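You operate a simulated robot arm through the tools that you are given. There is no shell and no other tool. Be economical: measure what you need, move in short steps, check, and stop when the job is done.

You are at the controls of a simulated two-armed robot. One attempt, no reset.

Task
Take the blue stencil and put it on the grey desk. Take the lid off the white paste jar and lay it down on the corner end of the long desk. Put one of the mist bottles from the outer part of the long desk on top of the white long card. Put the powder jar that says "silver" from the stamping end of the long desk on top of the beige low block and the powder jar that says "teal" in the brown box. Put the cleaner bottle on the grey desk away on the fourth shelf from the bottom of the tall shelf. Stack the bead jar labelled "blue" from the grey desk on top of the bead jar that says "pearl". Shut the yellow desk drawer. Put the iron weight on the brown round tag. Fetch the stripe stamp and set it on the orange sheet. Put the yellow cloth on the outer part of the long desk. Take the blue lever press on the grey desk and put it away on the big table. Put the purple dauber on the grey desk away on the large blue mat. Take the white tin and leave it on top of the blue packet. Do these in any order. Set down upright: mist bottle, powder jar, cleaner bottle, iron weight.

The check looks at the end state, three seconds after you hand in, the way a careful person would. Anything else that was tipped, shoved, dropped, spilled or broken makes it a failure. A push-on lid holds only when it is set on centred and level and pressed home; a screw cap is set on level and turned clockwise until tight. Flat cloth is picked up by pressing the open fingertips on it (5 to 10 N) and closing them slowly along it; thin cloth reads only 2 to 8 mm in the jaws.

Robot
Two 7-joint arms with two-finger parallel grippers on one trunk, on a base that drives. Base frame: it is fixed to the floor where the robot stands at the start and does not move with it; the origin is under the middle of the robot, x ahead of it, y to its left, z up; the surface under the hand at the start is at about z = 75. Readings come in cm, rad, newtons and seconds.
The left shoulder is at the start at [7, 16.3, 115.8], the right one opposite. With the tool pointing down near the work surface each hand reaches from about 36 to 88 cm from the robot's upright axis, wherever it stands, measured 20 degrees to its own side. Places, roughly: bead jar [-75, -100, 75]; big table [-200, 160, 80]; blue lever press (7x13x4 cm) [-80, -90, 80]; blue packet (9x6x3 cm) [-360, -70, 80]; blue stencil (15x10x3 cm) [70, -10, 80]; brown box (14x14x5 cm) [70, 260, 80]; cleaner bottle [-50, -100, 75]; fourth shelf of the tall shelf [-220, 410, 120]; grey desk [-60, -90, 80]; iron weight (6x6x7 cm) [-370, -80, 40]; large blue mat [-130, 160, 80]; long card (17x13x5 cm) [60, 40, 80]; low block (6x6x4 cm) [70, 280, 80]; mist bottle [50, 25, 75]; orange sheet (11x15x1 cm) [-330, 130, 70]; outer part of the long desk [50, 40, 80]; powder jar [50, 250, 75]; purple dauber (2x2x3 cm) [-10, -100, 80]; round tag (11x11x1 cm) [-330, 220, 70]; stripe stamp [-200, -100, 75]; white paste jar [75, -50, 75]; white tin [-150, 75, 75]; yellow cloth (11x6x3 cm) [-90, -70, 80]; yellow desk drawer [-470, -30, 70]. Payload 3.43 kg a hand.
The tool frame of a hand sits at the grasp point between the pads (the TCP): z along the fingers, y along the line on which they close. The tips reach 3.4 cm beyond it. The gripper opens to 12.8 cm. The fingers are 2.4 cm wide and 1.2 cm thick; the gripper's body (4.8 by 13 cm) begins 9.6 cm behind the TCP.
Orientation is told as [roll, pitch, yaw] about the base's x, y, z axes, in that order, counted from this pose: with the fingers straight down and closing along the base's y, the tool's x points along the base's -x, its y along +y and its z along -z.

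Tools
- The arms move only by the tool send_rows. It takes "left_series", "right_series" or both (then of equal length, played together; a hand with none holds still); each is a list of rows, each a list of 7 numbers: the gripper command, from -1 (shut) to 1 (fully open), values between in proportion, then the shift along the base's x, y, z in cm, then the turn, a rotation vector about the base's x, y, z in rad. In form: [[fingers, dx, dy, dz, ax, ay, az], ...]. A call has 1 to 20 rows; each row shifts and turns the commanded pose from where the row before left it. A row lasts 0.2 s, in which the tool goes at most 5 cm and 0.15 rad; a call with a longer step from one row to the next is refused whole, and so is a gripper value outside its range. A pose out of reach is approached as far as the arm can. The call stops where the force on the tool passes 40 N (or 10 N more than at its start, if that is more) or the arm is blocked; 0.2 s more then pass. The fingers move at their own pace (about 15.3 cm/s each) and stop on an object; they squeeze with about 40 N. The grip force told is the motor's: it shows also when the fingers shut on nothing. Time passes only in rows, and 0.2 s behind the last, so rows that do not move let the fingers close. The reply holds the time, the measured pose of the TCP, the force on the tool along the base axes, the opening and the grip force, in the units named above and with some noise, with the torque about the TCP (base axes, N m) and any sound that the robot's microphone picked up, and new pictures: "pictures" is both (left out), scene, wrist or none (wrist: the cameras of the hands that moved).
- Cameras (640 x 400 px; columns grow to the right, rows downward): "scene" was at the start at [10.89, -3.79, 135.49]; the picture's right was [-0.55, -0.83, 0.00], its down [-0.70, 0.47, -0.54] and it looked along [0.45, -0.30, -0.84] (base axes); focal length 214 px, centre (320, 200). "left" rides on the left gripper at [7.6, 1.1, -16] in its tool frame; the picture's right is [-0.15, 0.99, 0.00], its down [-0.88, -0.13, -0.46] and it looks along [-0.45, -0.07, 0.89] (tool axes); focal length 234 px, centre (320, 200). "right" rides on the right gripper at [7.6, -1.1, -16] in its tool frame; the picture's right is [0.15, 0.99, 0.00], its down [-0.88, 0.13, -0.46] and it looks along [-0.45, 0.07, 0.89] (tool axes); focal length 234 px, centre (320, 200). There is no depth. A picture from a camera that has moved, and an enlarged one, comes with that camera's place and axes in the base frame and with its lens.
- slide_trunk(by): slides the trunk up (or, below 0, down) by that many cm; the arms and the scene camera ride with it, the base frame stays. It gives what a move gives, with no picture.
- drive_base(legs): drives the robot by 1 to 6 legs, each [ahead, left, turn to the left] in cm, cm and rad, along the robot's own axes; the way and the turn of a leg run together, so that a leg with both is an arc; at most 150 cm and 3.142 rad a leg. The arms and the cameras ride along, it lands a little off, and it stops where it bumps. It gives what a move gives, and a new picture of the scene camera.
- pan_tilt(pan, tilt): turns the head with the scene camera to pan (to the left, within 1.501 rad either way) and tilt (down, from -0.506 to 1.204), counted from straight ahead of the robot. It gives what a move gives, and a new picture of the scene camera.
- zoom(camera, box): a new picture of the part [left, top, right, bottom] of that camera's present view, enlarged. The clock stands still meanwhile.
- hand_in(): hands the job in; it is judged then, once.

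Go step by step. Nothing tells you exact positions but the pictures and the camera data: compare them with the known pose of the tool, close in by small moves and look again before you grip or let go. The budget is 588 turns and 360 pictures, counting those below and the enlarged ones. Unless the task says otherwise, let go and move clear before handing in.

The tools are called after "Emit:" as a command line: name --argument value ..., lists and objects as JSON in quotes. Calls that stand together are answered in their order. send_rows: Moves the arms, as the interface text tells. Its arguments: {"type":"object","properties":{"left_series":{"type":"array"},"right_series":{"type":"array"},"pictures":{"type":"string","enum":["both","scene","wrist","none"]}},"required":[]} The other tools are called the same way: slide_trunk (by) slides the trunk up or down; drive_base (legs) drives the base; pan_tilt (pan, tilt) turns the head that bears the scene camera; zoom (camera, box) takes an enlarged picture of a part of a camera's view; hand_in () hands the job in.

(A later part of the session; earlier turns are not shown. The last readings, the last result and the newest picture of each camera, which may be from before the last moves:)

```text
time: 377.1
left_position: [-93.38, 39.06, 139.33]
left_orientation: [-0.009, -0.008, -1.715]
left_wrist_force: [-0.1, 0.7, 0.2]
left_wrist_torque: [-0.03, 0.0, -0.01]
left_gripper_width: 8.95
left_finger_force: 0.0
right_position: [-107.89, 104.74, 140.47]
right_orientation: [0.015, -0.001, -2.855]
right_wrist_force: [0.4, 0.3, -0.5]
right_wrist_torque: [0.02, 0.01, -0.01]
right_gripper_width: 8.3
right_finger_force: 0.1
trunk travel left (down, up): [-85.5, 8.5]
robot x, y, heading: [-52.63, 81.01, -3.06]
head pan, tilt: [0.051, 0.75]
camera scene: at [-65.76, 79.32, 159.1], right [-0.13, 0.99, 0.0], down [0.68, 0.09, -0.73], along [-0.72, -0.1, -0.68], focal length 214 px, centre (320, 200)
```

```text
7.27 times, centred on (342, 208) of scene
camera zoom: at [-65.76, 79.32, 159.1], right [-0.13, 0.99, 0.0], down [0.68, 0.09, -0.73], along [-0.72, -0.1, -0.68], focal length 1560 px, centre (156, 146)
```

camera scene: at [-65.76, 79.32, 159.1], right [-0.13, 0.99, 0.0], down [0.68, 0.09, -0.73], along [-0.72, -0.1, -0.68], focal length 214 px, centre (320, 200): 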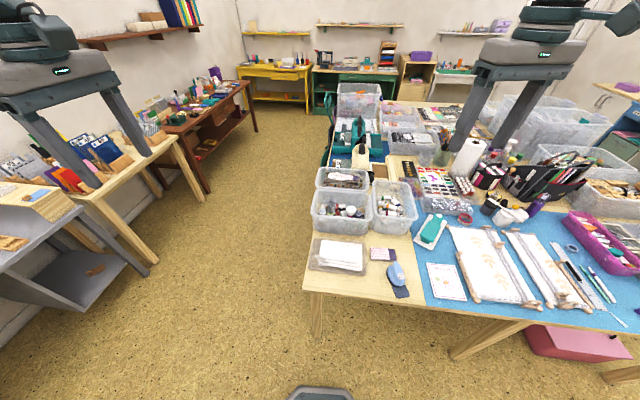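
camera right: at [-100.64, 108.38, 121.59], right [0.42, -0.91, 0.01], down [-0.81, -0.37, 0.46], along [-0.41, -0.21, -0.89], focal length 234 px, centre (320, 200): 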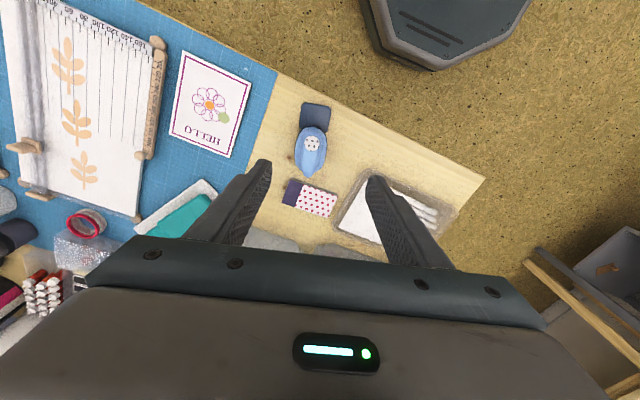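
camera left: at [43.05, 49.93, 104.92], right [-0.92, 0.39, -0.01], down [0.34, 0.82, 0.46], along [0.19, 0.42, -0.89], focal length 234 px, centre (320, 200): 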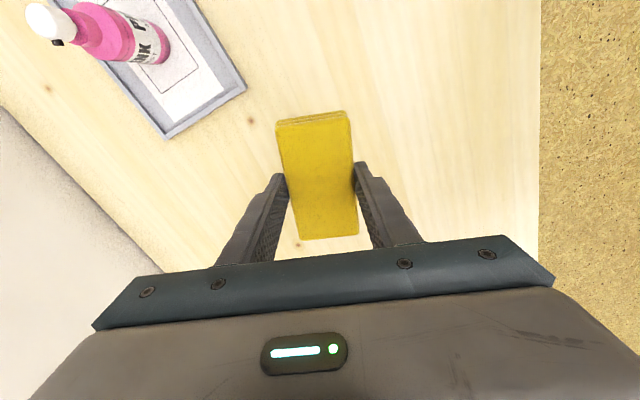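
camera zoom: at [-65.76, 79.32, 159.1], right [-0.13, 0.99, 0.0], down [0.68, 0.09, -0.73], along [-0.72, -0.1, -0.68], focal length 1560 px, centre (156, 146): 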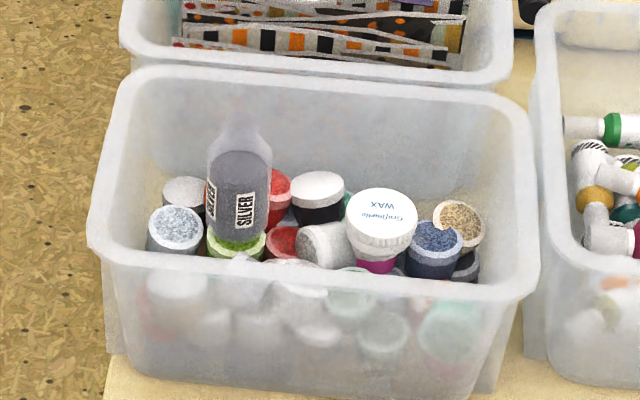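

The round white "WAX" tin sits on top of other jars in the first clear box near [-140,84]. I move so the right hand can look from above.

Emit:
drive_base --legs '[[0, 0, -0.083], [17, 17, 0]]'

Emit:
slide_trunk --by -22

Emit:
send_rows --right_series '[[0.3, -3, 0, 0, 0, 0, -0.1], [0.3, -3, 0, 0, 0, 0, -0.1], [0.3, -3, 0, 0, 0, 0, -0.08], [0.3, -3, -0.5, -2, 0, 0, 0], [0.3, 0, 0, -2, 0, 0, 0], [0.3, 0, 0, 0, 0, 0, 0]]' --pictures "both"

```text
time: 379.4
left_position: [-113.61, 25.72, 139.52]
left_orientation: [-0.011, -0.008, -1.8]
left_wrist_force: [-0.2, 0.0, 0.3]
left_wrist_torque: [-0.05, 0.02, -0.02]
left_gripper_width: 8.97
left_finger_force: 0.1
right_position: [-122.5, 92.36, 140.52]
right_orientation: [0.017, -0.003, -2.941]
right_wrist_force: [-0.4, 0.8, -0.6]
right_wrist_torque: [-0.04, 0.01, 0.0]
right_gripper_width: 8.31
right_finger_force: 0.1
trunk travel left (down, up): [-85.5, 8.5]
robot x, y, heading: [-69.35, 63.88, 3.143]
head pan, tilt: [0.051, 0.75]
camera scene: at [-82.62, 63.51, 159.12], right [-0.05, 1.0, 0.0], down [0.68, 0.03, -0.73], along [-0.73, -0.04, -0.68], focal length 214 px, centre (320, 200)
```

scene: 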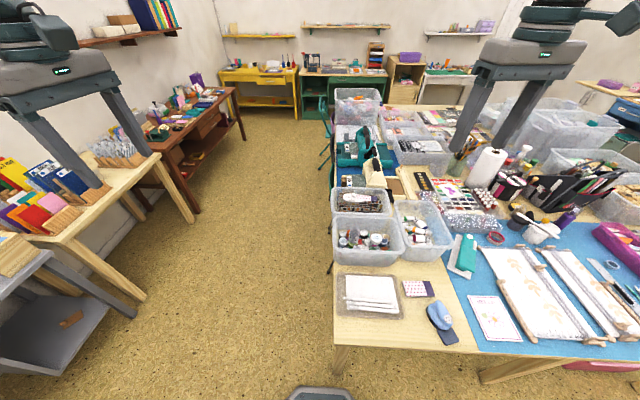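

```text
time: 381.7
left_position: [-113.77, 25.57, 117.43]
left_orientation: [-0.01, -0.007, -1.799]
left_wrist_force: [0.3, -0.2, 0.8]
left_wrist_torque: [0.0, -0.01, -0.03]
left_gripper_width: 8.99
left_finger_force: 0.1
right_position: [-122.69, 92.29, 118.58]
right_orientation: [0.016, 0.0, -2.94]
right_wrist_force: [0.0, -0.2, -1.0]
right_wrist_torque: [0.03, -0.02, 0.01]
right_gripper_width: 8.3
right_finger_force: 0.0
trunk travel left (down, up): [-63.5, 30.5]
robot x, y, heading: [-69.72, 63.67, 3.141]
head pan, tilt: [0.051, 0.75]
```

```text
time: 383.1
left_position: [-113.81, 25.58, 117.42]
left_orientation: [-0.01, -0.007, -1.8]
left_wrist_force: [0.5, -0.3, 0.4]
left_wrist_torque: [0.0, 0.01, 0.0]
left_gripper_width: 8.97
left_finger_force: 0.1
right_position: [-134.67, 91.89, 114.68]
right_orientation: [0.014, -0.001, 3.064]
right_wrist_force: [-0.4, 0.3, 0.0]
right_wrist_torque: [0.02, -0.01, -0.02]
right_gripper_width: 8.31
right_finger_force: 0.0
trunk travel left (down, up): [-63.5, 30.5]
robot x, y, heading: [-69.64, 63.35, 3.14]
head pan, tilt: [0.051, 0.75]
camera scene: at [-82.86, 63.28, 137.09], right [-0.05, 1.0, 0.0], down [0.68, 0.03, -0.73], along [-0.73, -0.04, -0.68], focal length 214 px, centre (320, 200)
camera right: at [-126.82, 92.7, 130.61], right [0.07, -1.0, 0.02], down [-0.89, -0.05, 0.46], along [-0.46, -0.04, -0.89], focal length 234 px, centre (320, 200)
```

scene: 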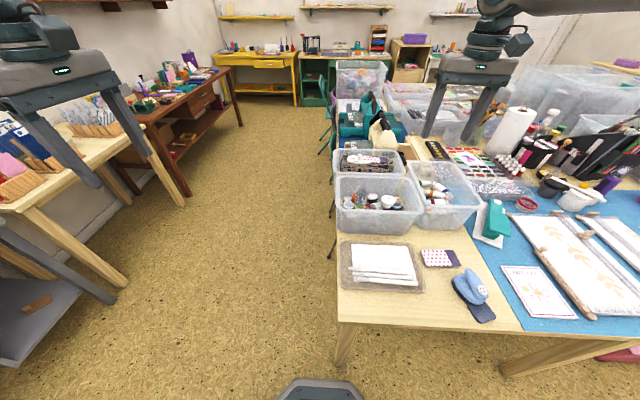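
right: 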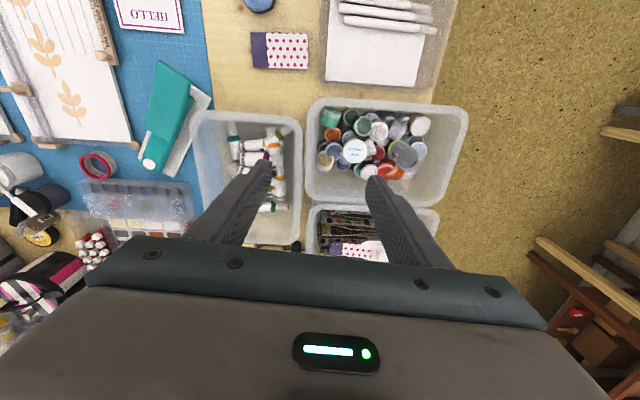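

Emit:
zoom --camera "right" --box '[300, 90, 480, 270]'

Emit:
zoom --camera "scene" --box '[330, 140, 490, 240]'

```text
2.22 times, centred on (390, 180) of right
camera zoom: at [-126.82, 92.7, 130.61], right [0.07, -1.0, 0.02], down [-0.89, -0.05, 0.46], along [-0.46, -0.04, -0.89], focal length 520 px, centre (164, 244)
```

zoom: 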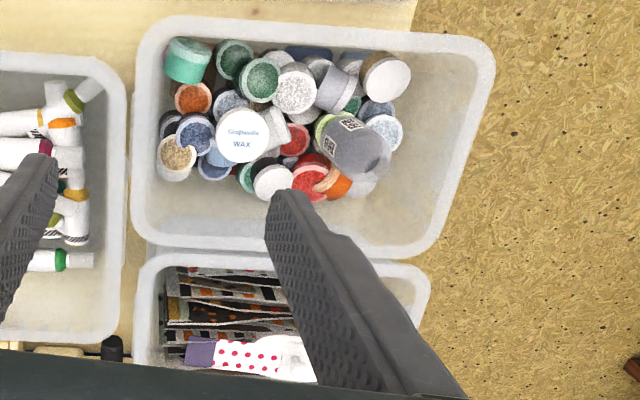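

```text
4.00 times, centred on (410, 190) of scene
camera zoom: at [-82.86, 63.28, 137.09], right [-0.05, 1.0, 0.0], down [0.68, 0.03, -0.73], along [-0.73, -0.04, -0.68], focal length 858 px, centre (-40, 240)
```

zoom: 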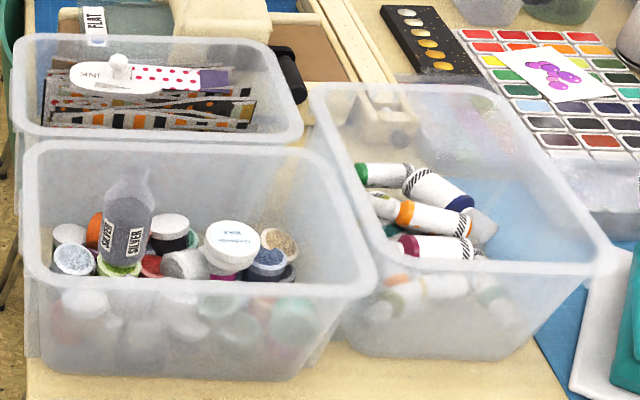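

The white WAX tin is at about [-139.4,84.2], top z≈85, 4.9 cm wide. I bring the right hand above it.

Emit:
send_rows --right_series '[[0.1, -1.6, -2.6, -3, 0, 0, 0], [0.1, -1.6, -2.6, -3, 0, 0, 0], [0.1, -1.5, -2.5, -4, 0, 0, 0], [0.1, 0, 0, -4, 0, 0, 0], [0.1, 0, 0, 0, 0, 0, 0]]' --pictures "none"

Emit:
zoom --camera "right" --box '[210, 50, 430, 220]'

Emit:
zoom --camera "scene" --box '[330, 120, 450, 230]'

```text
time: 384.3
left_position: [-113.71, 25.59, 117.38]
left_orientation: [-0.011, -0.006, -1.798]
left_wrist_force: [0.8, 0.3, 0.0]
left_wrist_torque: [-0.01, 0.05, 0.03]
left_gripper_width: 8.95
left_finger_force: 0.1
right_position: [-136.69, 86.24, 100.75]
right_orientation: [0.017, -0.004, 3.063]
right_wrist_force: [-0.1, -0.2, 0.4]
right_wrist_torque: [-0.02, 0.03, 0.03]
right_gripper_width: 7.04
right_finger_force: 0.0
right hand out of reach, approached as far as the arm can: row 2, 3
trunk travel left (down, up): [-63.5, 30.5]
robot x, y, heading: [-69.73, 63.68, 3.139]
head pan, tilt: [0.051, 0.75]
```

```text
2.35 times, centred on (320, 135) of right
camera zoom: at [-128.9, 87.05, 116.62], right [0.07, -1.0, 0.02], down [-0.89, -0.05, 0.46], along [-0.46, -0.05, -0.89], focal length 551 px, centre (320, 353)
```

zoom: 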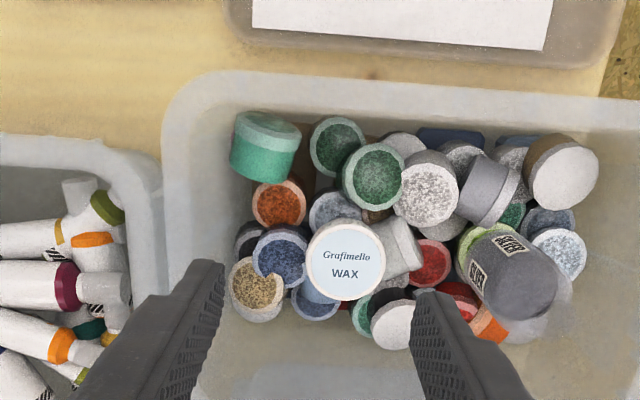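

```text
3.64 times, centred on (390, 175) of scene
camera zoom: at [-82.79, 63.29, 137.1], right [-0.05, 1.0, 0.0], down [0.68, 0.03, -0.73], along [-0.73, -0.04, -0.68], focal length 780 px, centre (66, 291)
```

zoom: 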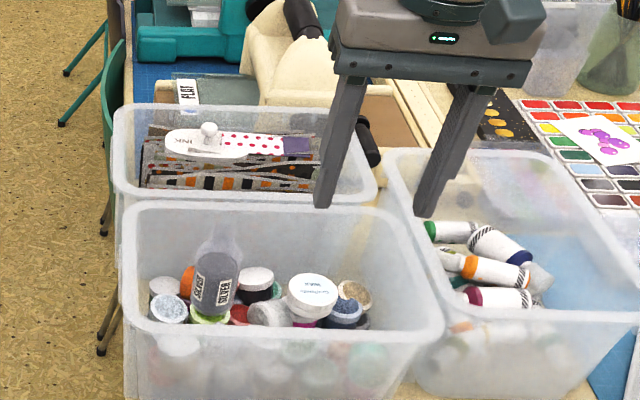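

The arm is at its limit; I move the base 3 ahead and 10 to the left and lower the trunk 10 cm (hand raised first).

Emit:
send_rows --right_series '[[0.1, 0, 0, 4, 0, 0, 0], [0.1, 0, 0, 4, 0, 0, 0], [0.1, 0, 0, 3, 0, 0, 0]]' --pictures "none"

Emit:
drive_base --legs '[[3, 11, 0]]'

Emit:
slide_trunk --by -10

Emit:
send_rows --right_series '[[0.1, 0, 3, 0, 0, 0, 0], [0.1, 0, 3, 0, 0, 0, 0], [0.1, 0, 3, -2, 0, 0, 0], [0.1, 0, 0, 0, 0, 0, 0]]' --pictures "wrist"

```text
time: 385.1
left_position: [-113.82, 25.57, 117.31]
left_orientation: [-0.007, -0.007, -1.8]
left_wrist_force: [-0.5, 0.4, -0.6]
left_wrist_torque: [-0.01, -0.03, -0.02]
left_gripper_width: 8.97
left_finger_force: 0.1
right_position: [-136.81, 86.21, 111.46]
right_orientation: [0.015, 0.0, 3.063]
right_wrist_force: [-0.1, -0.2, 0.0]
right_wrist_torque: [0.01, 0.02, -0.02]
right_gripper_width: 7.03
right_finger_force: 0.0
trunk travel left (down, up): [-63.5, 30.5]
robot x, y, heading: [-69.58, 63.46, 3.143]
head pan, tilt: [0.051, 0.75]
```

```text
time: 386.3
left_position: [-116.88, 14.76, 117.41]
left_orientation: [-0.008, -0.007, -1.802]
left_wrist_force: [-0.1, -0.4, 0.2]
left_wrist_torque: [0.0, 0.05, 0.0]
left_gripper_width: 8.97
left_finger_force: 0.0
right_position: [-139.71, 75.46, 111.46]
right_orientation: [0.015, -0.001, 3.061]
right_wrist_force: [-0.8, -0.1, 0.4]
right_wrist_torque: [0.03, 0.02, -0.02]
right_gripper_width: 7.07
right_finger_force: 0.0
trunk travel left (down, up): [-63.5, 30.5]
robot x, y, heading: [-72.52, 52.69, 3.138]
head pan, tilt: [0.051, 0.75]
camera scene: at [-85.82, 52.34, 137.1], right [-0.05, 1.0, 0.0], down [0.68, 0.03, -0.73], along [-0.73, -0.04, -0.68], focal length 214 px, centre (320, 200)
```

scene: 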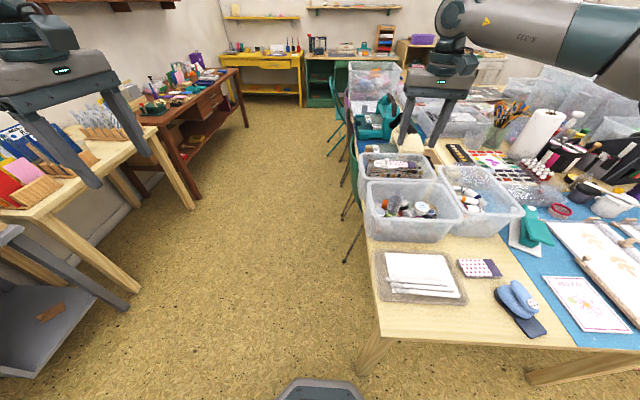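

```text
time: 387.6
left_position: [-116.76, 14.67, 107.42]
left_orientation: [-0.01, -0.007, -1.801]
left_wrist_force: [0.4, 0.5, -0.2]
left_wrist_torque: [0.01, 0.05, 0.01]
left_gripper_width: 8.97
left_finger_force: 0.0
right_position: [-139.64, 75.37, 101.49]
right_orientation: [0.015, -0.003, 3.061]
right_wrist_force: [1.0, 0.0, 0.1]
right_wrist_torque: [-0.03, 0.0, 0.04]
right_gripper_width: 7.02
right_finger_force: 0.0
trunk travel left (down, up): [-53.5, 40.5]
robot x, y, heading: [-72.51, 52.84, 3.14]
head pan, tilt: [0.051, 0.75]
```

```text
time: 388.6
left_position: [-116.72, 14.59, 107.32]
left_orientation: [-0.008, -0.007, -1.801]
left_wrist_force: [1.1, 0.0, -0.3]
left_wrist_torque: [0.06, -0.02, 0.02]
left_gripper_width: 8.95
left_finger_force: 0.1
right_position: [-139.5, 84.37, 99.51]
right_orientation: [0.015, -0.005, 3.062]
right_wrist_force: [-0.3, 0.2, -0.8]
right_wrist_torque: [0.03, 0.01, -0.02]
right_gripper_width: 7.03
right_finger_force: 0.2
trunk travel left (down, up): [-53.5, 40.5]
robot x, y, heading: [-72.65, 52.32, 3.145]
head pan, tilt: [0.051, 0.75]
camera right: at [-131.73, 85.1, 115.54], right [0.07, -1.0, 0.01], down [-0.89, -0.05, 0.46], along [-0.46, -0.04, -0.89], focal length 234 px, centre (320, 200)
```

right: 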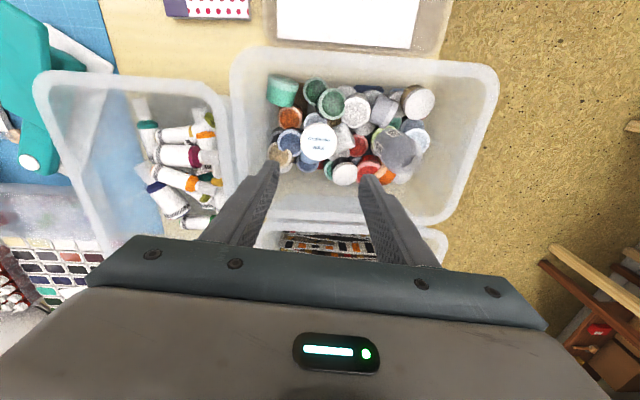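

Emit:
send_rows --right_series '[[0, 0.5, 0, -4, 0, 0, 0], [0, 0, 0, -4, 0, 0, 0], [0, 0, 0, -1.5, 0, 0, 0], [0, 0, 0, 0, 0, 0, 0]]' --pictures "none"

Emit:
zoom --camera "right" --box '[220, 80, 420, 240]'

Emit:
zoom --camera "scene" --box '[350, 140, 470, 250]'

```text
time: 389.6
left_position: [-116.95, 14.61, 107.38]
left_orientation: [-0.008, -0.006, -1.801]
left_wrist_force: [-0.7, -0.1, 0.3]
left_wrist_torque: [0.03, 0.02, 0.01]
left_gripper_width: 8.94
left_finger_force: 0.0
right_position: [-139.28, 84.47, 89.98]
right_orientation: [0.016, -0.004, 3.059]
right_wrist_force: [0.0, -0.1, -0.9]
right_wrist_torque: [-0.02, 0.0, 0.04]
right_gripper_width: 6.39
right_finger_force: 0.0
trunk travel left (down, up): [-53.5, 40.5]
robot x, y, heading: [-72.69, 52.97, 3.139]
head pan, tilt: [0.051, 0.75]
```

```text
2.50 times, centred on (320, 160) of right
camera zoom: at [-131.36, 85.24, 105.9], right [0.07, -1.0, 0.02], down [-0.89, -0.05, 0.46], along [-0.46, -0.04, -0.89], focal length 585 px, centre (320, 300)
```

zoom: 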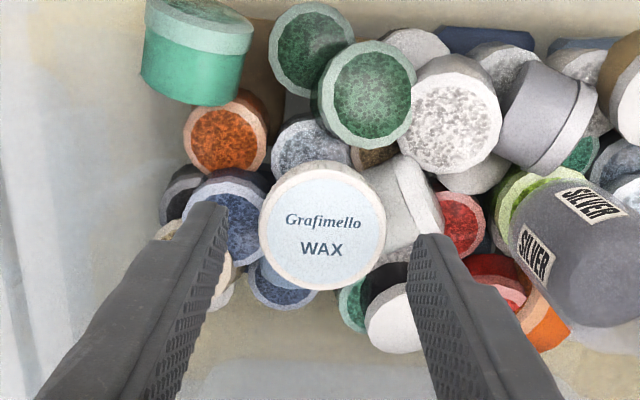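

```text
3.64 times, centred on (410, 195) of scene
camera zoom: at [-85.83, 52.3, 127.1], right [-0.05, 1.0, 0.0], down [0.68, 0.03, -0.73], along [-0.73, -0.04, -0.68], focal length 780 px, centre (-7, 218)
```

zoom: 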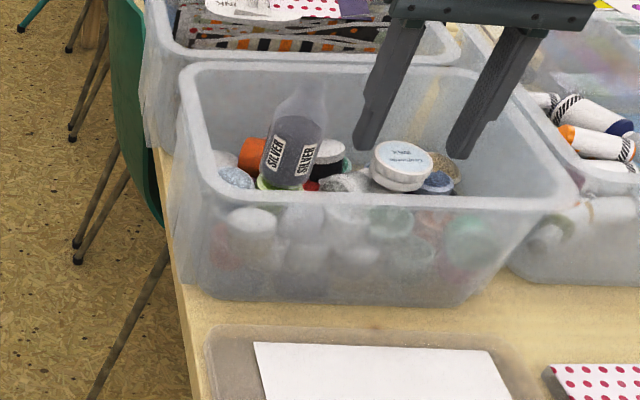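

Aligned. I lower so the tips just reach the tin's side.

Emit:
send_rows --right_series '[[0, 0.2, 0, -1.5, 0, 0, 0], [0, 0, 0, -1, 0, 0, 0], [0, 0, 0, -0.5, 0, 0, 0], [0, 0, 0, 0, 0, 0, 0]]' --pictures "none"

Emit:
zoom --camera "scene" --box '[380, 150, 450, 210]'

Emit:
zoom --camera "right" --box '[240, 100, 400, 230]'

```text
time: 390.6
left_position: [-116.77, 14.63, 107.45]
left_orientation: [-0.01, -0.007, -1.801]
left_wrist_force: [1.0, -0.6, 0.4]
left_wrist_torque: [0.01, 0.02, -0.01]
left_gripper_width: 8.96
left_finger_force: 0.0
right_position: [-138.97, 84.4, 87.23]
right_orientation: [0.017, -0.006, 3.061]
right_wrist_force: [-5.1, 2.7, 18.2]
right_wrist_torque: [0.78, -0.08, 0.2]
right_gripper_width: 6.5
right_finger_force: 1.2
trunk travel left (down, up): [-53.5, 40.5]
robot x, y, heading: [-72.54, 52.51, 3.139]
head pan, tilt: [0.051, 0.75]
```

```text
6.67 times, centred on (415, 180) of scene
camera zoom: at [-85.69, 52.24, 127.14], right [-0.05, 1.0, 0.0], down [0.68, 0.03, -0.73], along [-0.73, -0.04, -0.68], focal length 1430 px, centre (-313, 333)
```

zoom: 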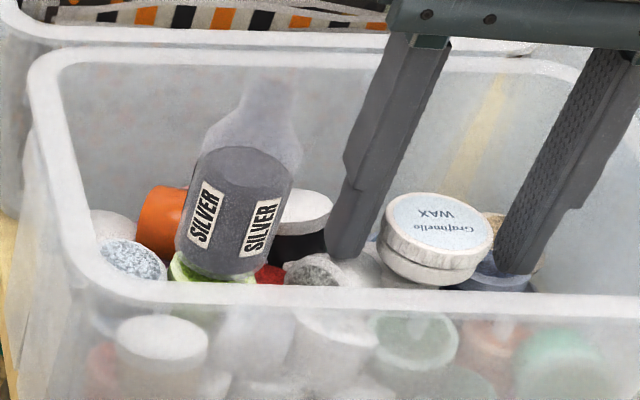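

```text
3.08 times, centred on (320, 165) of right
camera zoom: at [-131.1, 85.07, 103.18], right [0.07, -1.0, 0.01], down [-0.88, -0.05, 0.46], along [-0.46, -0.04, -0.89], focal length 720 px, centre (320, 308)
```

zoom: 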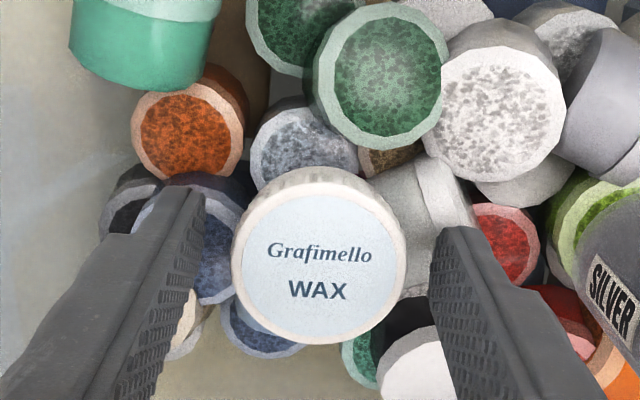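

The tips touch neighbouring jars beside the tin's mid-height. I raise slightly and close.

Emit:
send_rows --right_series '[[0, 0, 0, 0.4, 0, 0, 0], [-1, 0, 0, 0, 0, 0, 0], [-1, 0, 0, 0, 0, 0, 0], [-1, 0, 0, 0.5, 0, 0, 0], [-1, 0, 0, 1, 0, 0, 0], [-1, 0, 0, 2, 0, 0, 0], [-1, 0, 0, 0, 0, 0, 0]]' --pictures "none"

Emit:
zoom --camera "right" --box '[220, 80, 420, 240]'

Emit:
zoom --camera "scene" --box '[360, 130, 460, 220]'

```text
time: 392.2
left_position: [-116.93, 14.68, 107.3]
left_orientation: [-0.01, -0.006, -1.802]
left_wrist_force: [-0.5, 0.4, 0.4]
left_wrist_torque: [0.01, 0.0, 0.03]
left_gripper_width: 8.93
left_finger_force: 0.0
right_position: [-139.05, 84.46, 90.9]
right_orientation: [0.015, -0.001, 3.061]
right_wrist_force: [-0.1, 0.6, -0.1]
right_wrist_torque: [0.0, -0.02, 0.02]
right_gripper_width: 4.45
right_finger_force: 39.8
trunk travel left (down, up): [-53.5, 40.5]
robot x, y, heading: [-72.64, 53.06, 3.144]
head pan, tilt: [0.051, 0.75]
```

```text
2.50 times, centred on (320, 160) of right
camera zoom: at [-131.27, 85.23, 106.93], right [0.07, -1.0, 0.02], down [-0.89, -0.05, 0.46], along [-0.46, -0.04, -0.89], focal length 585 px, centre (320, 300)
```

zoom: 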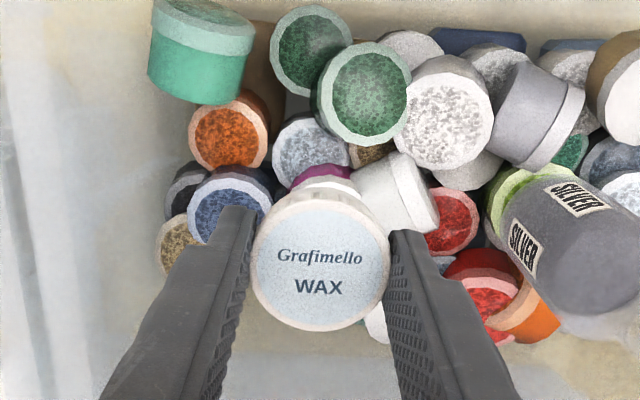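

```text
4.44 times, centred on (410, 175) of scene
camera zoom: at [-85.88, 52.32, 127.09], right [-0.05, 1.0, 0.0], down [0.68, 0.03, -0.73], along [-0.73, -0.04, -0.68], focal length 953 px, centre (-80, 311)
```

zoom: 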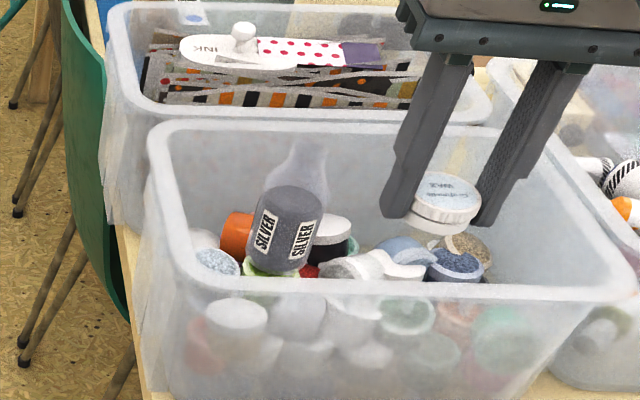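

The tin is in the right hand. I raise it and drive along the aisle toward the stripe stamp near [-200,-100].

Emit:
send_rows --right_series '[[-1, 0, 0, 4, 0, 0, 0], [-1, 0, 0, 4.5, 0, 0, 0], [-1, 0, 0, 4.5, 0, 0, 0], [-1, 0, 0, 4.5, 0, 0, 0], [-1, 4, 0, 0, 0, 0, 0], [-1, 4, 0, 0, 0, 0, 0], [-1, 4, 0, 0, 0, 0, 0], [-1, 4, 0, 0, 0, 0, 0], [-1, 4, 0, 0, 0, 0, 0]]' --pictures "none"

Emit:
drive_base --legs '[[0, 50, 0], [145, 0, 0], [0, 0, 1.57]]'

Emit:
pan_tilt --pan 0.15 --tilt 0.6

```text
time: 394.2
left_position: [-116.77, 14.72, 107.41]
left_orientation: [-0.01, -0.009, -1.802]
left_wrist_force: [0.3, 1.2, 0.1]
left_wrist_torque: [-0.02, -0.03, -0.03]
left_gripper_width: 8.96
left_finger_force: 0.0
right_position: [-118.74, 84.59, 108.41]
right_orientation: [0.015, -0.003, 3.062]
right_wrist_force: [0.3, 0.9, -0.3]
right_wrist_torque: [0.04, 0.01, 0.01]
right_gripper_width: 4.45
right_finger_force: 40.2
trunk travel left (down, up): [-53.5, 40.5]
robot x, y, heading: [-72.7, 52.69, 3.139]
head pan, tilt: [0.051, 0.75]
```

```text
time: 407.7
left_position: [-178.89, -42.78, 107.39]
left_orientation: [-0.007, -0.007, -0.238]
left_wrist_force: [0.4, -0.5, -0.7]
left_wrist_torque: [0.01, 0.0, 0.0]
left_gripper_width: 8.97
left_finger_force: 0.0
right_position: [-248.8, -44.57, 108.44]
right_orientation: [0.015, -0.003, -1.657]
right_wrist_force: [-0.1, -0.3, -1.0]
right_wrist_torque: [0.02, 0.01, 0.0]
right_gripper_width: 4.45
right_finger_force: 39.3
trunk travel left (down, up): [-53.5, 40.5]
robot x, y, heading: [-216.16, 1.96, -1.579]
head pan, tilt: [0.051, 0.75]
camera scene: at [-216.11, -11.54, 127.1], right [-1.0, -0.04, 0.0], down [-0.03, 0.68, -0.73], along [0.03, -0.73, -0.68], focal length 214 px, centre (320, 200)
```

scene: 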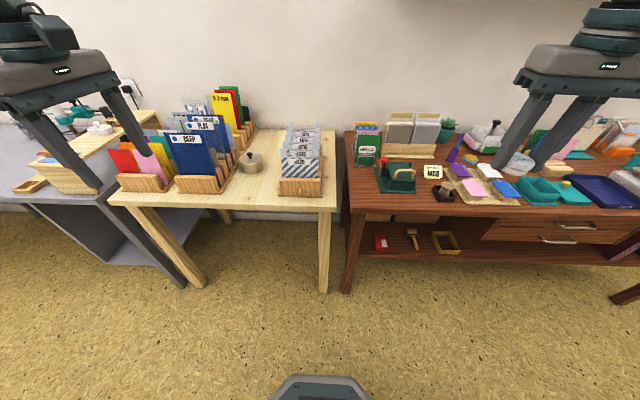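

```text
time: 408.4
left_position: [-178.79, -42.72, 107.46]
left_orientation: [-0.008, -0.008, -0.238]
left_wrist_force: [0.2, 0.7, 0.4]
left_wrist_torque: [0.03, -0.04, 0.01]
left_gripper_width: 8.96
left_finger_force: 0.0
right_position: [-248.77, -44.5, 108.56]
right_orientation: [0.016, -0.002, -1.658]
right_wrist_force: [-0.8, 0.9, 0.2]
right_wrist_torque: [-0.02, -0.02, 0.03]
right_gripper_width: 4.44
right_finger_force: 39.6
trunk travel left (down, up): [-53.5, 40.5]
robot x, y, heading: [-216.62, 1.8, -1.579]
head pan, tilt: [0.15, 0.6]
camera scene: at [-215.22, -12.01, 128.38], right [-0.99, -0.14, 0.0], down [-0.08, 0.56, -0.82], along [0.12, -0.82, -0.57], focal length 214 px, centre (320, 200)
```

scene: 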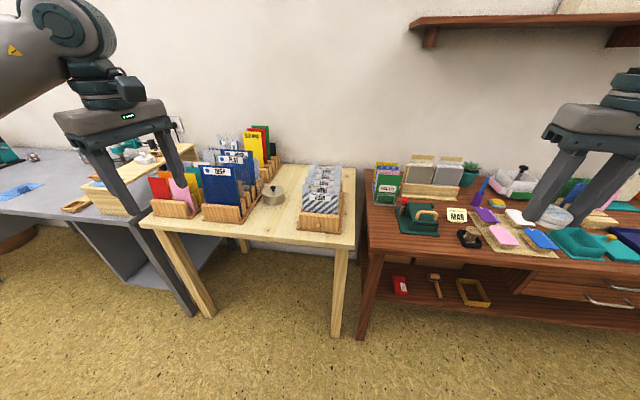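

Emit:
zoom --camera "scene" --box '[250, 140, 370, 240]'

Emit:
zoom --camera "scene" --box '[380, 150, 600, 310]'

```text
4.00 times, centred on (310, 190) of scene
camera zoom: at [-215.22, -12.01, 128.38], right [-0.99, -0.14, 0.0], down [-0.08, 0.56, -0.82], along [0.12, -0.82, -0.57], focal length 858 px, centre (360, 240)
```

zoom: 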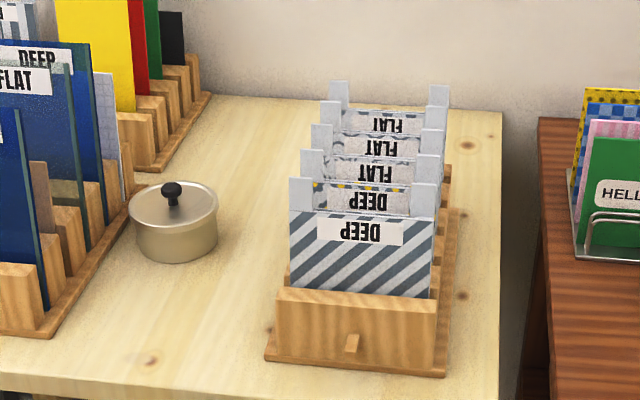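

```text
2.50 times, centred on (490, 230) of scene
camera zoom: at [-215.22, -12.01, 128.38], right [-0.99, -0.14, 0.0], down [-0.08, 0.56, -0.82], along [0.12, -0.82, -0.57], focal length 536 px, centre (-105, 125)
```

zoom: 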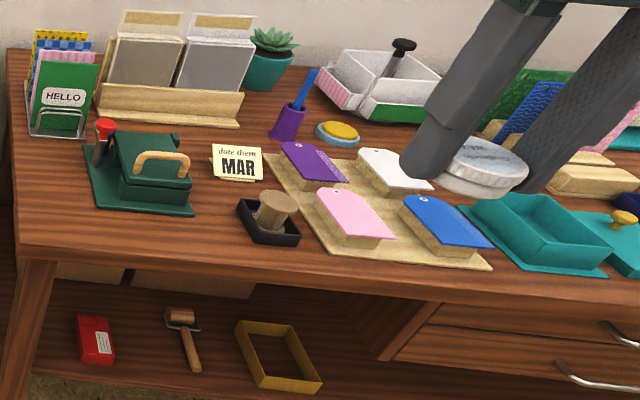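

The rack holds labelled pattern plates (stripes in front). I drive closer to inspect them.

Emit:
drive_base --legs '[[25, 0, 0]]'

Emit:
pan_tilt --pan 0.15 --tilt 0.8

Emit:
zoom --camera "scene" --box '[230, 90, 390, 230]'

```text
time: 410.3
left_position: [-179.09, -68.01, 107.47]
left_orientation: [-0.009, -0.007, -0.233]
left_wrist_force: [0.2, 0.3, -0.3]
left_wrist_torque: [0.04, -0.03, 0.02]
left_gripper_width: 8.96
left_finger_force: 0.2
right_position: [-248.96, -69.59, 108.47]
right_orientation: [0.015, -0.001, -1.657]
right_wrist_force: [0.1, -0.6, -0.7]
right_wrist_torque: [0.05, -0.03, -0.01]
right_gripper_width: 4.45
right_finger_force: 39.9
trunk travel left (down, up): [-53.5, 40.5]
robot x, y, heading: [-216.74, -23.31, -1.582]
head pan, tilt: [0.15, 0.6]
camera scene: at [-215.43, -37.15, 128.38], right [-0.99, -0.14, 0.0], down [-0.08, 0.56, -0.82], along [0.12, -0.82, -0.57], focal length 214 px, centre (320, 200)
```

scene: 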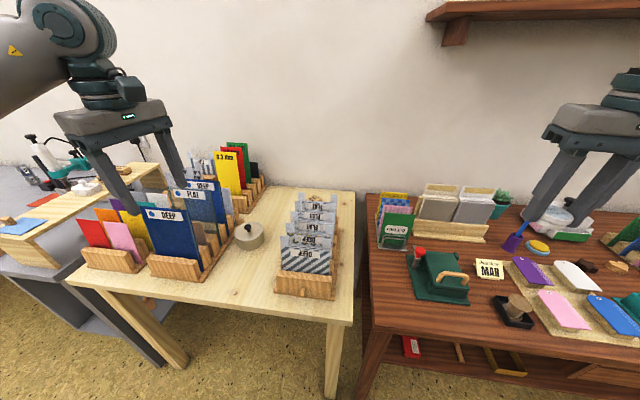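

```text
time: 411.0
left_position: [-179.01, -67.92, 107.49]
left_orientation: [-0.01, -0.008, -0.235]
left_wrist_force: [0.2, 0.9, 0.4]
left_wrist_torque: [-0.02, 0.01, 0.01]
left_gripper_width: 9.0
left_finger_force: 0.0
right_position: [-249.15, -69.65, 108.51]
right_orientation: [0.016, -0.005, -1.657]
right_wrist_force: [0.0, -0.2, -0.7]
right_wrist_torque: [-0.01, 0.03, 0.0]
right_gripper_width: 4.41
right_finger_force: 40.1
trunk travel left (down, up): [-53.5, 40.5]
robot x, y, heading: [-216.98, -23.28, -1.583]
head pan, tilt: [0.15, 0.799]
camera scene: at [-215.53, -36.32, 126.7], right [-0.99, -0.14, 0.0], down [-0.1, 0.71, -0.7], along [0.1, -0.69, -0.72], focal length 214 px, centre (320, 200)
```

scene: 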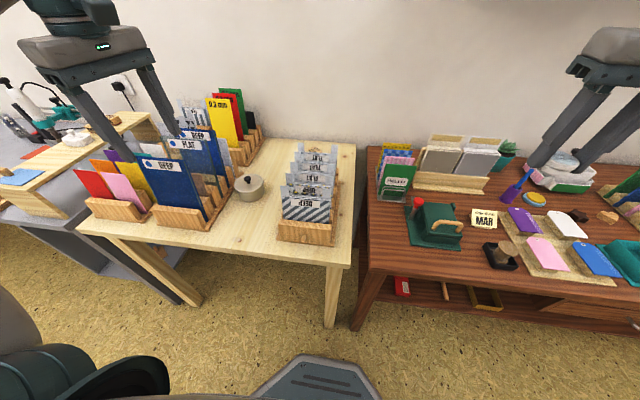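

```text
2.86 times, centred on (310, 160) of scene
camera zoom: at [-215.53, -36.32, 126.7], right [-0.99, -0.14, 0.0], down [-0.1, 0.71, -0.7], along [0.1, -0.69, -0.72], focal length 613 px, centre (349, 314)
```

zoom: 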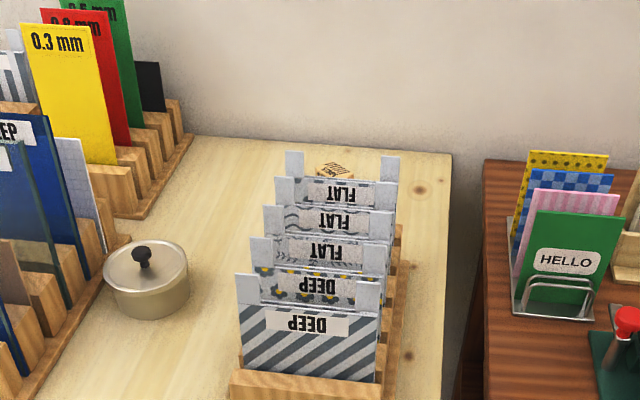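

A small wooden stamp stands behind the rack. Closer look.

Emit:
zoom --camera "scene" --box '[300, 130, 345, 170]'

Emit:
zoom --camera "left" --box '[0, 0, 640, 400]'

```text
10.00 times, centred on (322, 150) of scene
camera zoom: at [-215.53, -36.32, 126.7], right [-0.99, -0.14, 0.0], down [-0.1, 0.71, -0.7], along [0.1, -0.69, -0.72], focal length 2145 px, centre (295, 700)
```

zoom: 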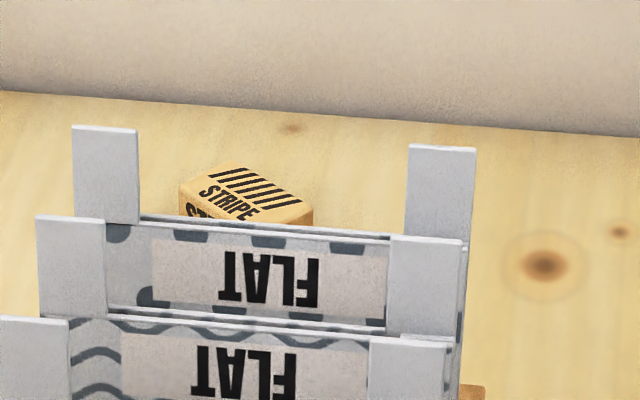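

```text
1.00 times, centred on (320, 200) of left (not enlarged: the box is as wide or as high as the picture)
camera zoom: at [-186.26, -64.81, 123.33], right [0.37, 0.93, -0.01], down [0.82, -0.33, 0.46], along [0.43, -0.18, -0.89], focal length 234 px, centre (320, 200)
```

zoom: 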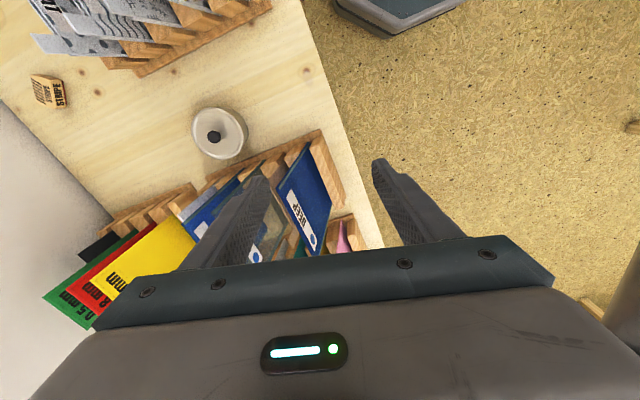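

The stripe stamp stands at about [-202.3,-111], too far for the left hand here. I deliver the tin first: back out and drive west.

Emit:
drive_base --legs '[[-22, 0, 0], [0, -115, 0]]'

Emit:
pan_tilt --pan -0.3 --tilt 0.6

```text
time: 418.1
left_position: [-292.9, -45.33, 107.46]
left_orientation: [-0.009, -0.009, -0.241]
left_wrist_force: [-0.4, -0.6, -0.8]
left_wrist_torque: [0.01, -0.02, -0.01]
left_gripper_width: 8.96
left_finger_force: 0.1
right_position: [-363.02, -46.73, 108.58]
right_orientation: [0.016, -0.002, -1.662]
right_wrist_force: [0.4, -0.8, -0.4]
right_wrist_torque: [0.01, -0.04, -0.02]
right_gripper_width: 4.44
right_finger_force: 40.2
trunk travel left (down, up): [-53.5, 40.5]
robot x, y, heading: [-330.42, -0.66, -1.586]
head pan, tilt: [0.15, 0.799]
camera scene: at [-329.31, -13.63, 126.7], right [-0.99, -0.14, 0.0], down [-0.1, 0.71, -0.7], along [0.09, -0.69, -0.72], focal length 214 px, centre (320, 200)
```

scene: 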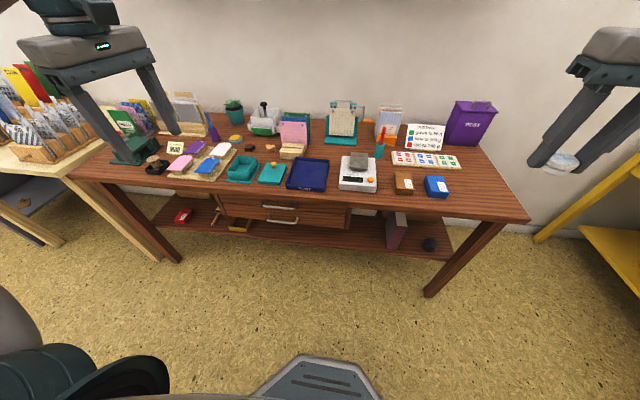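

```text
time: 419.0
left_position: [-292.88, -45.43, 107.4]
left_orientation: [-0.01, -0.007, -0.24]
left_wrist_force: [0.1, 0.4, -0.3]
left_wrist_torque: [-0.03, 0.0, -0.01]
left_gripper_width: 8.96
left_finger_force: 0.2
right_position: [-362.84, -46.73, 108.58]
right_orientation: [0.017, -0.001, -1.664]
right_wrist_force: [0.3, 0.0, 0.2]
right_wrist_torque: [0.01, 0.01, -0.01]
right_gripper_width: 4.43
right_finger_force: 40.2
trunk travel left (down, up): [-53.5, 40.5]
robot x, y, heading: [-330.67, -0.89, -1.581]
head pan, tilt: [-0.3, 0.6]
camera scene: at [-333.1, -14.05, 128.38], right [-0.95, 0.31, 0.0], down [0.17, 0.54, -0.82], along [-0.25, -0.78, -0.57], focal length 214 px, centre (320, 200)
```

scene: 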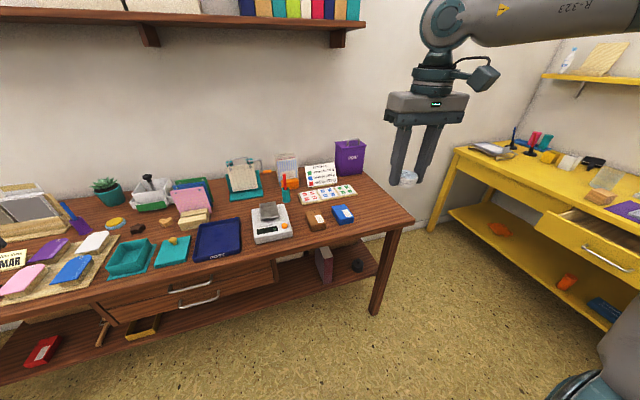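

The blue packet lies at about [-361,-73] and a black weight sits on the lower shelf. I drive ahead 14 and bring the tin above the packet.

Emit:
drive_base --legs '[[14, 0, 0]]'

Emit:
send_rows --right_series '[[-1, 0.5, -3, -2, 0, 0, 0], [-1, 0.5, -3, -2, 0, 0, 0], [-1, 0.3, -3, -3, 0, 0, 0], [-1, 0.3, -3, -4, 0, 0, 0], [-1, 0, 0, 0, 0, 0, 0]]' --pictures "both"

Emit:
zoom --camera "right" --box '[200, 40, 440, 220]'

```text
time: 420.3
left_position: [-293.02, -59.56, 107.37]
left_orientation: [-0.008, -0.006, -0.238]
left_wrist_force: [-0.3, 0.1, -0.5]
left_wrist_torque: [0.05, 0.01, 0.0]
left_gripper_width: 8.96
left_finger_force: 0.0
right_position: [-363.03, -60.83, 108.45]
right_orientation: [0.016, -0.001, -1.663]
right_wrist_force: [-0.2, -0.5, -0.5]
right_wrist_torque: [0.01, 0.02, 0.06]
right_gripper_width: 4.42
right_finger_force: 40.3
trunk travel left (down, up): [-53.5, 40.5]
robot x, y, heading: [-330.51, -14.63, -1.585]
head pan, tilt: [-0.3, 0.6]
camera scene: at [-333.29, -28.15, 128.38], right [-0.95, 0.31, 0.0], down [0.17, 0.54, -0.82], along [-0.25, -0.78, -0.57], focal length 214 px, centre (320, 200)
```

scene: 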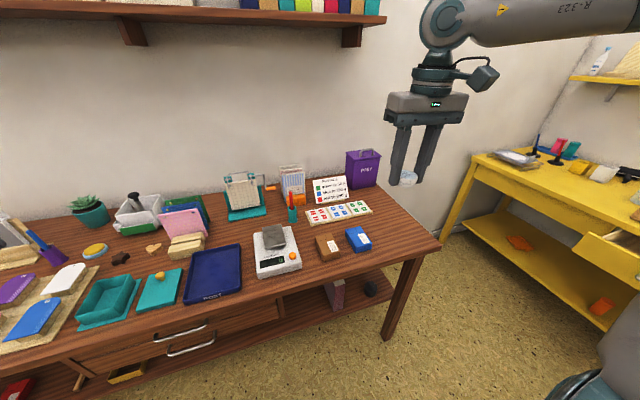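

```text
time: 421.5
left_position: [-293.06, -59.29, 107.53]
left_orientation: [-0.01, -0.007, -0.24]
left_wrist_force: [1.0, 0.6, 1.0]
left_wrist_torque: [-0.03, 0.0, -0.02]
left_gripper_width: 8.96
left_finger_force: 0.0
right_position: [-361.42, -72.61, 97.6]
right_orientation: [0.015, -0.005, -1.663]
right_wrist_force: [-0.9, 0.2, -0.4]
right_wrist_torque: [0.0, -0.03, -0.02]
right_gripper_width: 4.41
right_finger_force: 40.1
trunk travel left (down, up): [-53.5, 40.5]
robot x, y, heading: [-330.56, -14.42, -1.578]
head pan, tilt: [-0.3, 0.6]
camera scene: at [-333.3, -27.97, 128.4], right [-0.95, 0.31, 0.0], down [0.17, 0.54, -0.83], along [-0.25, -0.79, -0.56], focal length 214 px, centre (320, 200)
camera right: at [-362.11, -64.87, 113.43], right [1.0, 0.06, 0.01], down [0.04, -0.89, 0.46], along [0.04, -0.46, -0.89], focal length 234 px, centre (320, 200)
```

scene: 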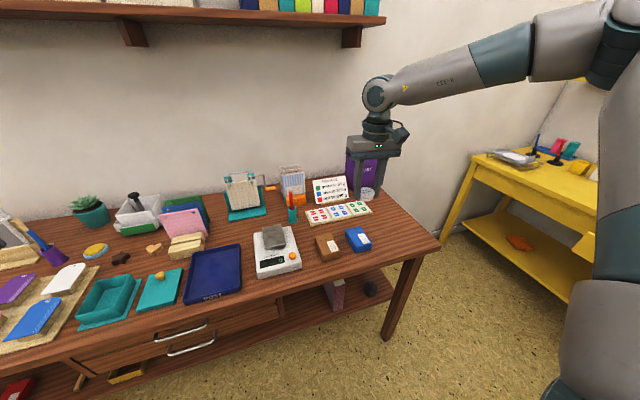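
right: 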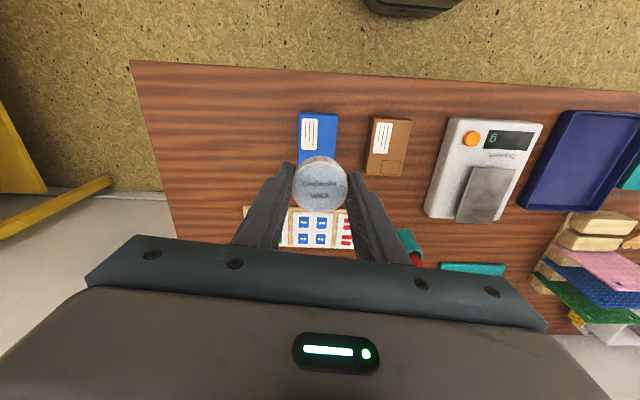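

```text
2.22 times, centred on (320, 130) of right
camera zoom: at [-362.11, -64.87, 113.43], right [1.0, 0.06, 0.01], down [0.04, -0.89, 0.46], along [0.04, -0.46, -0.89], focal length 520 px, centre (320, 356)
```

zoom: 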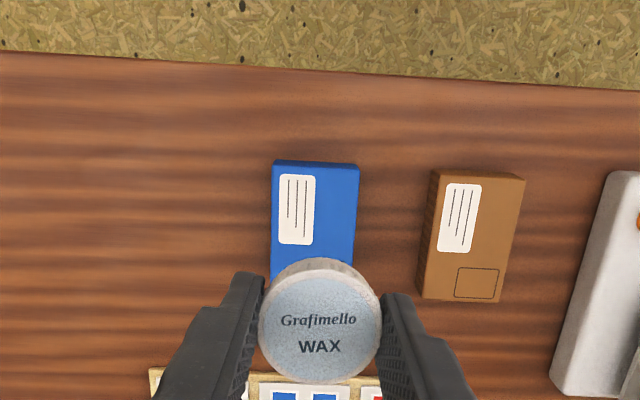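

The packet's centre is [-361.5,-73.3]; the tin hangs right above. Lowering.

Emit:
send_rows --right_series '[[-1, -0.1, -0.3, -4, 0, 0, 0], [-1, 0, 0, -4, 0, 0, 0], [-1, 0, 0, -4, 0, 0, 0], [-1, 0, 0, -1.3, 0, 0, 0], [-1, 0, 0, -0.4, 0, 0, 0], [-1, 0, 0, -0.3, 0, 0, 0], [-1, 0, 0, 0, 0, 0, 0]]' --pictures "none"

Emit:
zoom --camera "scene" --box '[310, 190, 410, 260]'

```text
time: 423.1
left_position: [-293.17, -59.39, 107.41]
left_orientation: [-0.01, -0.007, -0.242]
left_wrist_force: [-0.3, 0.0, -0.9]
left_wrist_torque: [-0.02, 0.0, -0.01]
left_gripper_width: 8.97
left_finger_force: 0.0
right_position: [-361.64, -73.13, 83.29]
right_orientation: [0.015, -0.004, -1.663]
right_wrist_force: [0.2, 0.5, -0.8]
right_wrist_torque: [-0.01, -0.02, -0.03]
right_gripper_width: 4.41
right_finger_force: 39.3
trunk travel left (down, up): [-53.5, 40.5]
robot x, y, heading: [-330.62, -14.55, -1.584]
head pan, tilt: [-0.3, 0.6]
```

```text
5.71 times, centred on (360, 225) of scene
camera zoom: at [-333.29, -28.11, 128.38], right [-0.95, 0.31, 0.0], down [0.17, 0.54, -0.82], along [-0.25, -0.78, -0.57], focal length 1226 px, centre (91, 57)
```

zoom: 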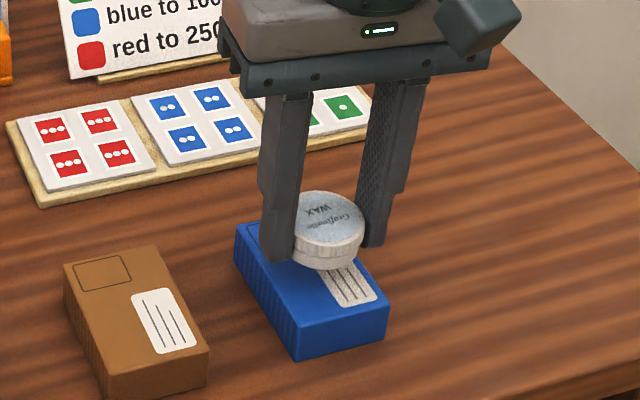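

Emit:
send_rows --right_series '[[-1, 0, 0, -0.4, 0, 0, 0], [-1, 0, 0, -0.3, 0, 0, 0], [-1, 0, 0, -0.3, 0, 0, 0], [-1, 0, 0, -0.2, 0, 0, 0], [-1, 0, 0, 0, 0, 0, 0]]' --pictures "none"

Emit:
zoom --camera "scene" --box '[310, 190, 410, 260]'

```text
time: 424.3
left_position: [-293.1, -59.46, 107.46]
left_orientation: [-0.01, -0.007, -0.24]
left_wrist_force: [-0.2, 1.1, 0.2]
left_wrist_torque: [-0.04, -0.01, 0.02]
left_gripper_width: 8.95
left_finger_force: 0.0
right_position: [-361.67, -73.19, 82.33]
right_orientation: [0.016, -0.002, -1.663]
right_wrist_force: [-0.2, 0.5, -0.4]
right_wrist_torque: [0.03, 0.03, 0.01]
right_gripper_width: 4.41
right_finger_force: 39.9
trunk travel left (down, up): [-53.5, 40.5]
robot x, y, heading: [-330.43, -14.69, -1.582]
head pan, tilt: [-0.3, 0.6]
```

```text
5.71 times, centred on (360, 225) of scene
camera zoom: at [-333.29, -28.12, 128.38], right [-0.95, 0.31, 0.0], down [0.17, 0.54, -0.82], along [-0.25, -0.78, -0.57], focal length 1226 px, centre (91, 57)
```

zoom: 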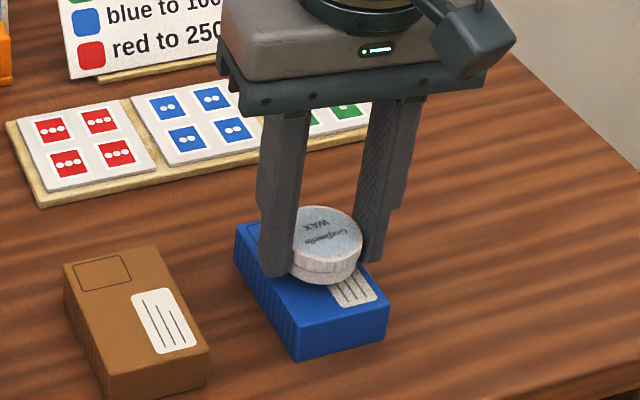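

Emit:
send_rows --right_series '[[-1, 0.3, 0.5, 0, 0, 0, 0], [-1, 0, 0, -0.3, 0, 0, 0], [-1, 0, 0, -0.3, 0, 0, 0], [-1, 0, 0, -0.2, 0, 0, 0], [-1, 0, 0, -0.2, 0, 0, 0], [-1, 0, 0, 0, 0, 0, 0]]' --pictures "none"

Emit:
zoom --camera "scene" --box '[310, 190, 410, 260]'

```text
time: 425.7
left_position: [-293.04, -59.29, 107.46]
left_orientation: [-0.009, -0.007, -0.238]
left_wrist_force: [0.2, -0.3, -0.3]
left_wrist_torque: [0.01, 0.0, -0.04]
left_gripper_width: 8.96
left_finger_force: 0.0
right_position: [-361.28, -72.44, 81.35]
right_orientation: [0.016, -0.003, -1.663]
right_wrist_force: [-2.9, -0.5, 9.4]
right_wrist_torque: [0.06, 0.3, 0.0]
right_gripper_width: 4.43
right_finger_force: 39.3
trunk travel left (down, up): [-53.5, 40.5]
robot x, y, heading: [-330.63, -14.86, -1.584]
head pan, tilt: [-0.3, 0.6]
```

```text
5.71 times, centred on (360, 225) of scene
camera zoom: at [-333.28, -28.03, 128.41], right [-0.95, 0.31, 0.0], down [0.17, 0.54, -0.83], along [-0.25, -0.79, -0.56], focal length 1226 px, centre (91, 57)
```

zoom: 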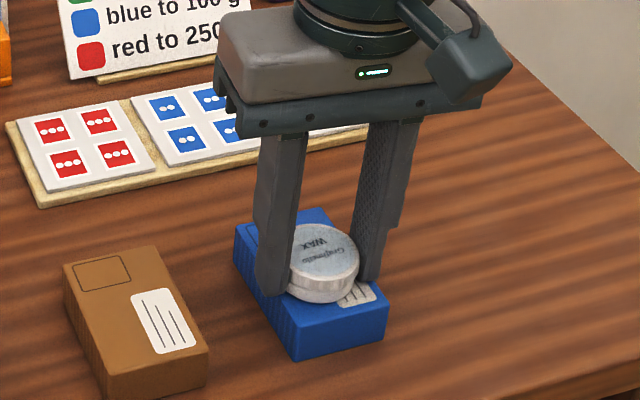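

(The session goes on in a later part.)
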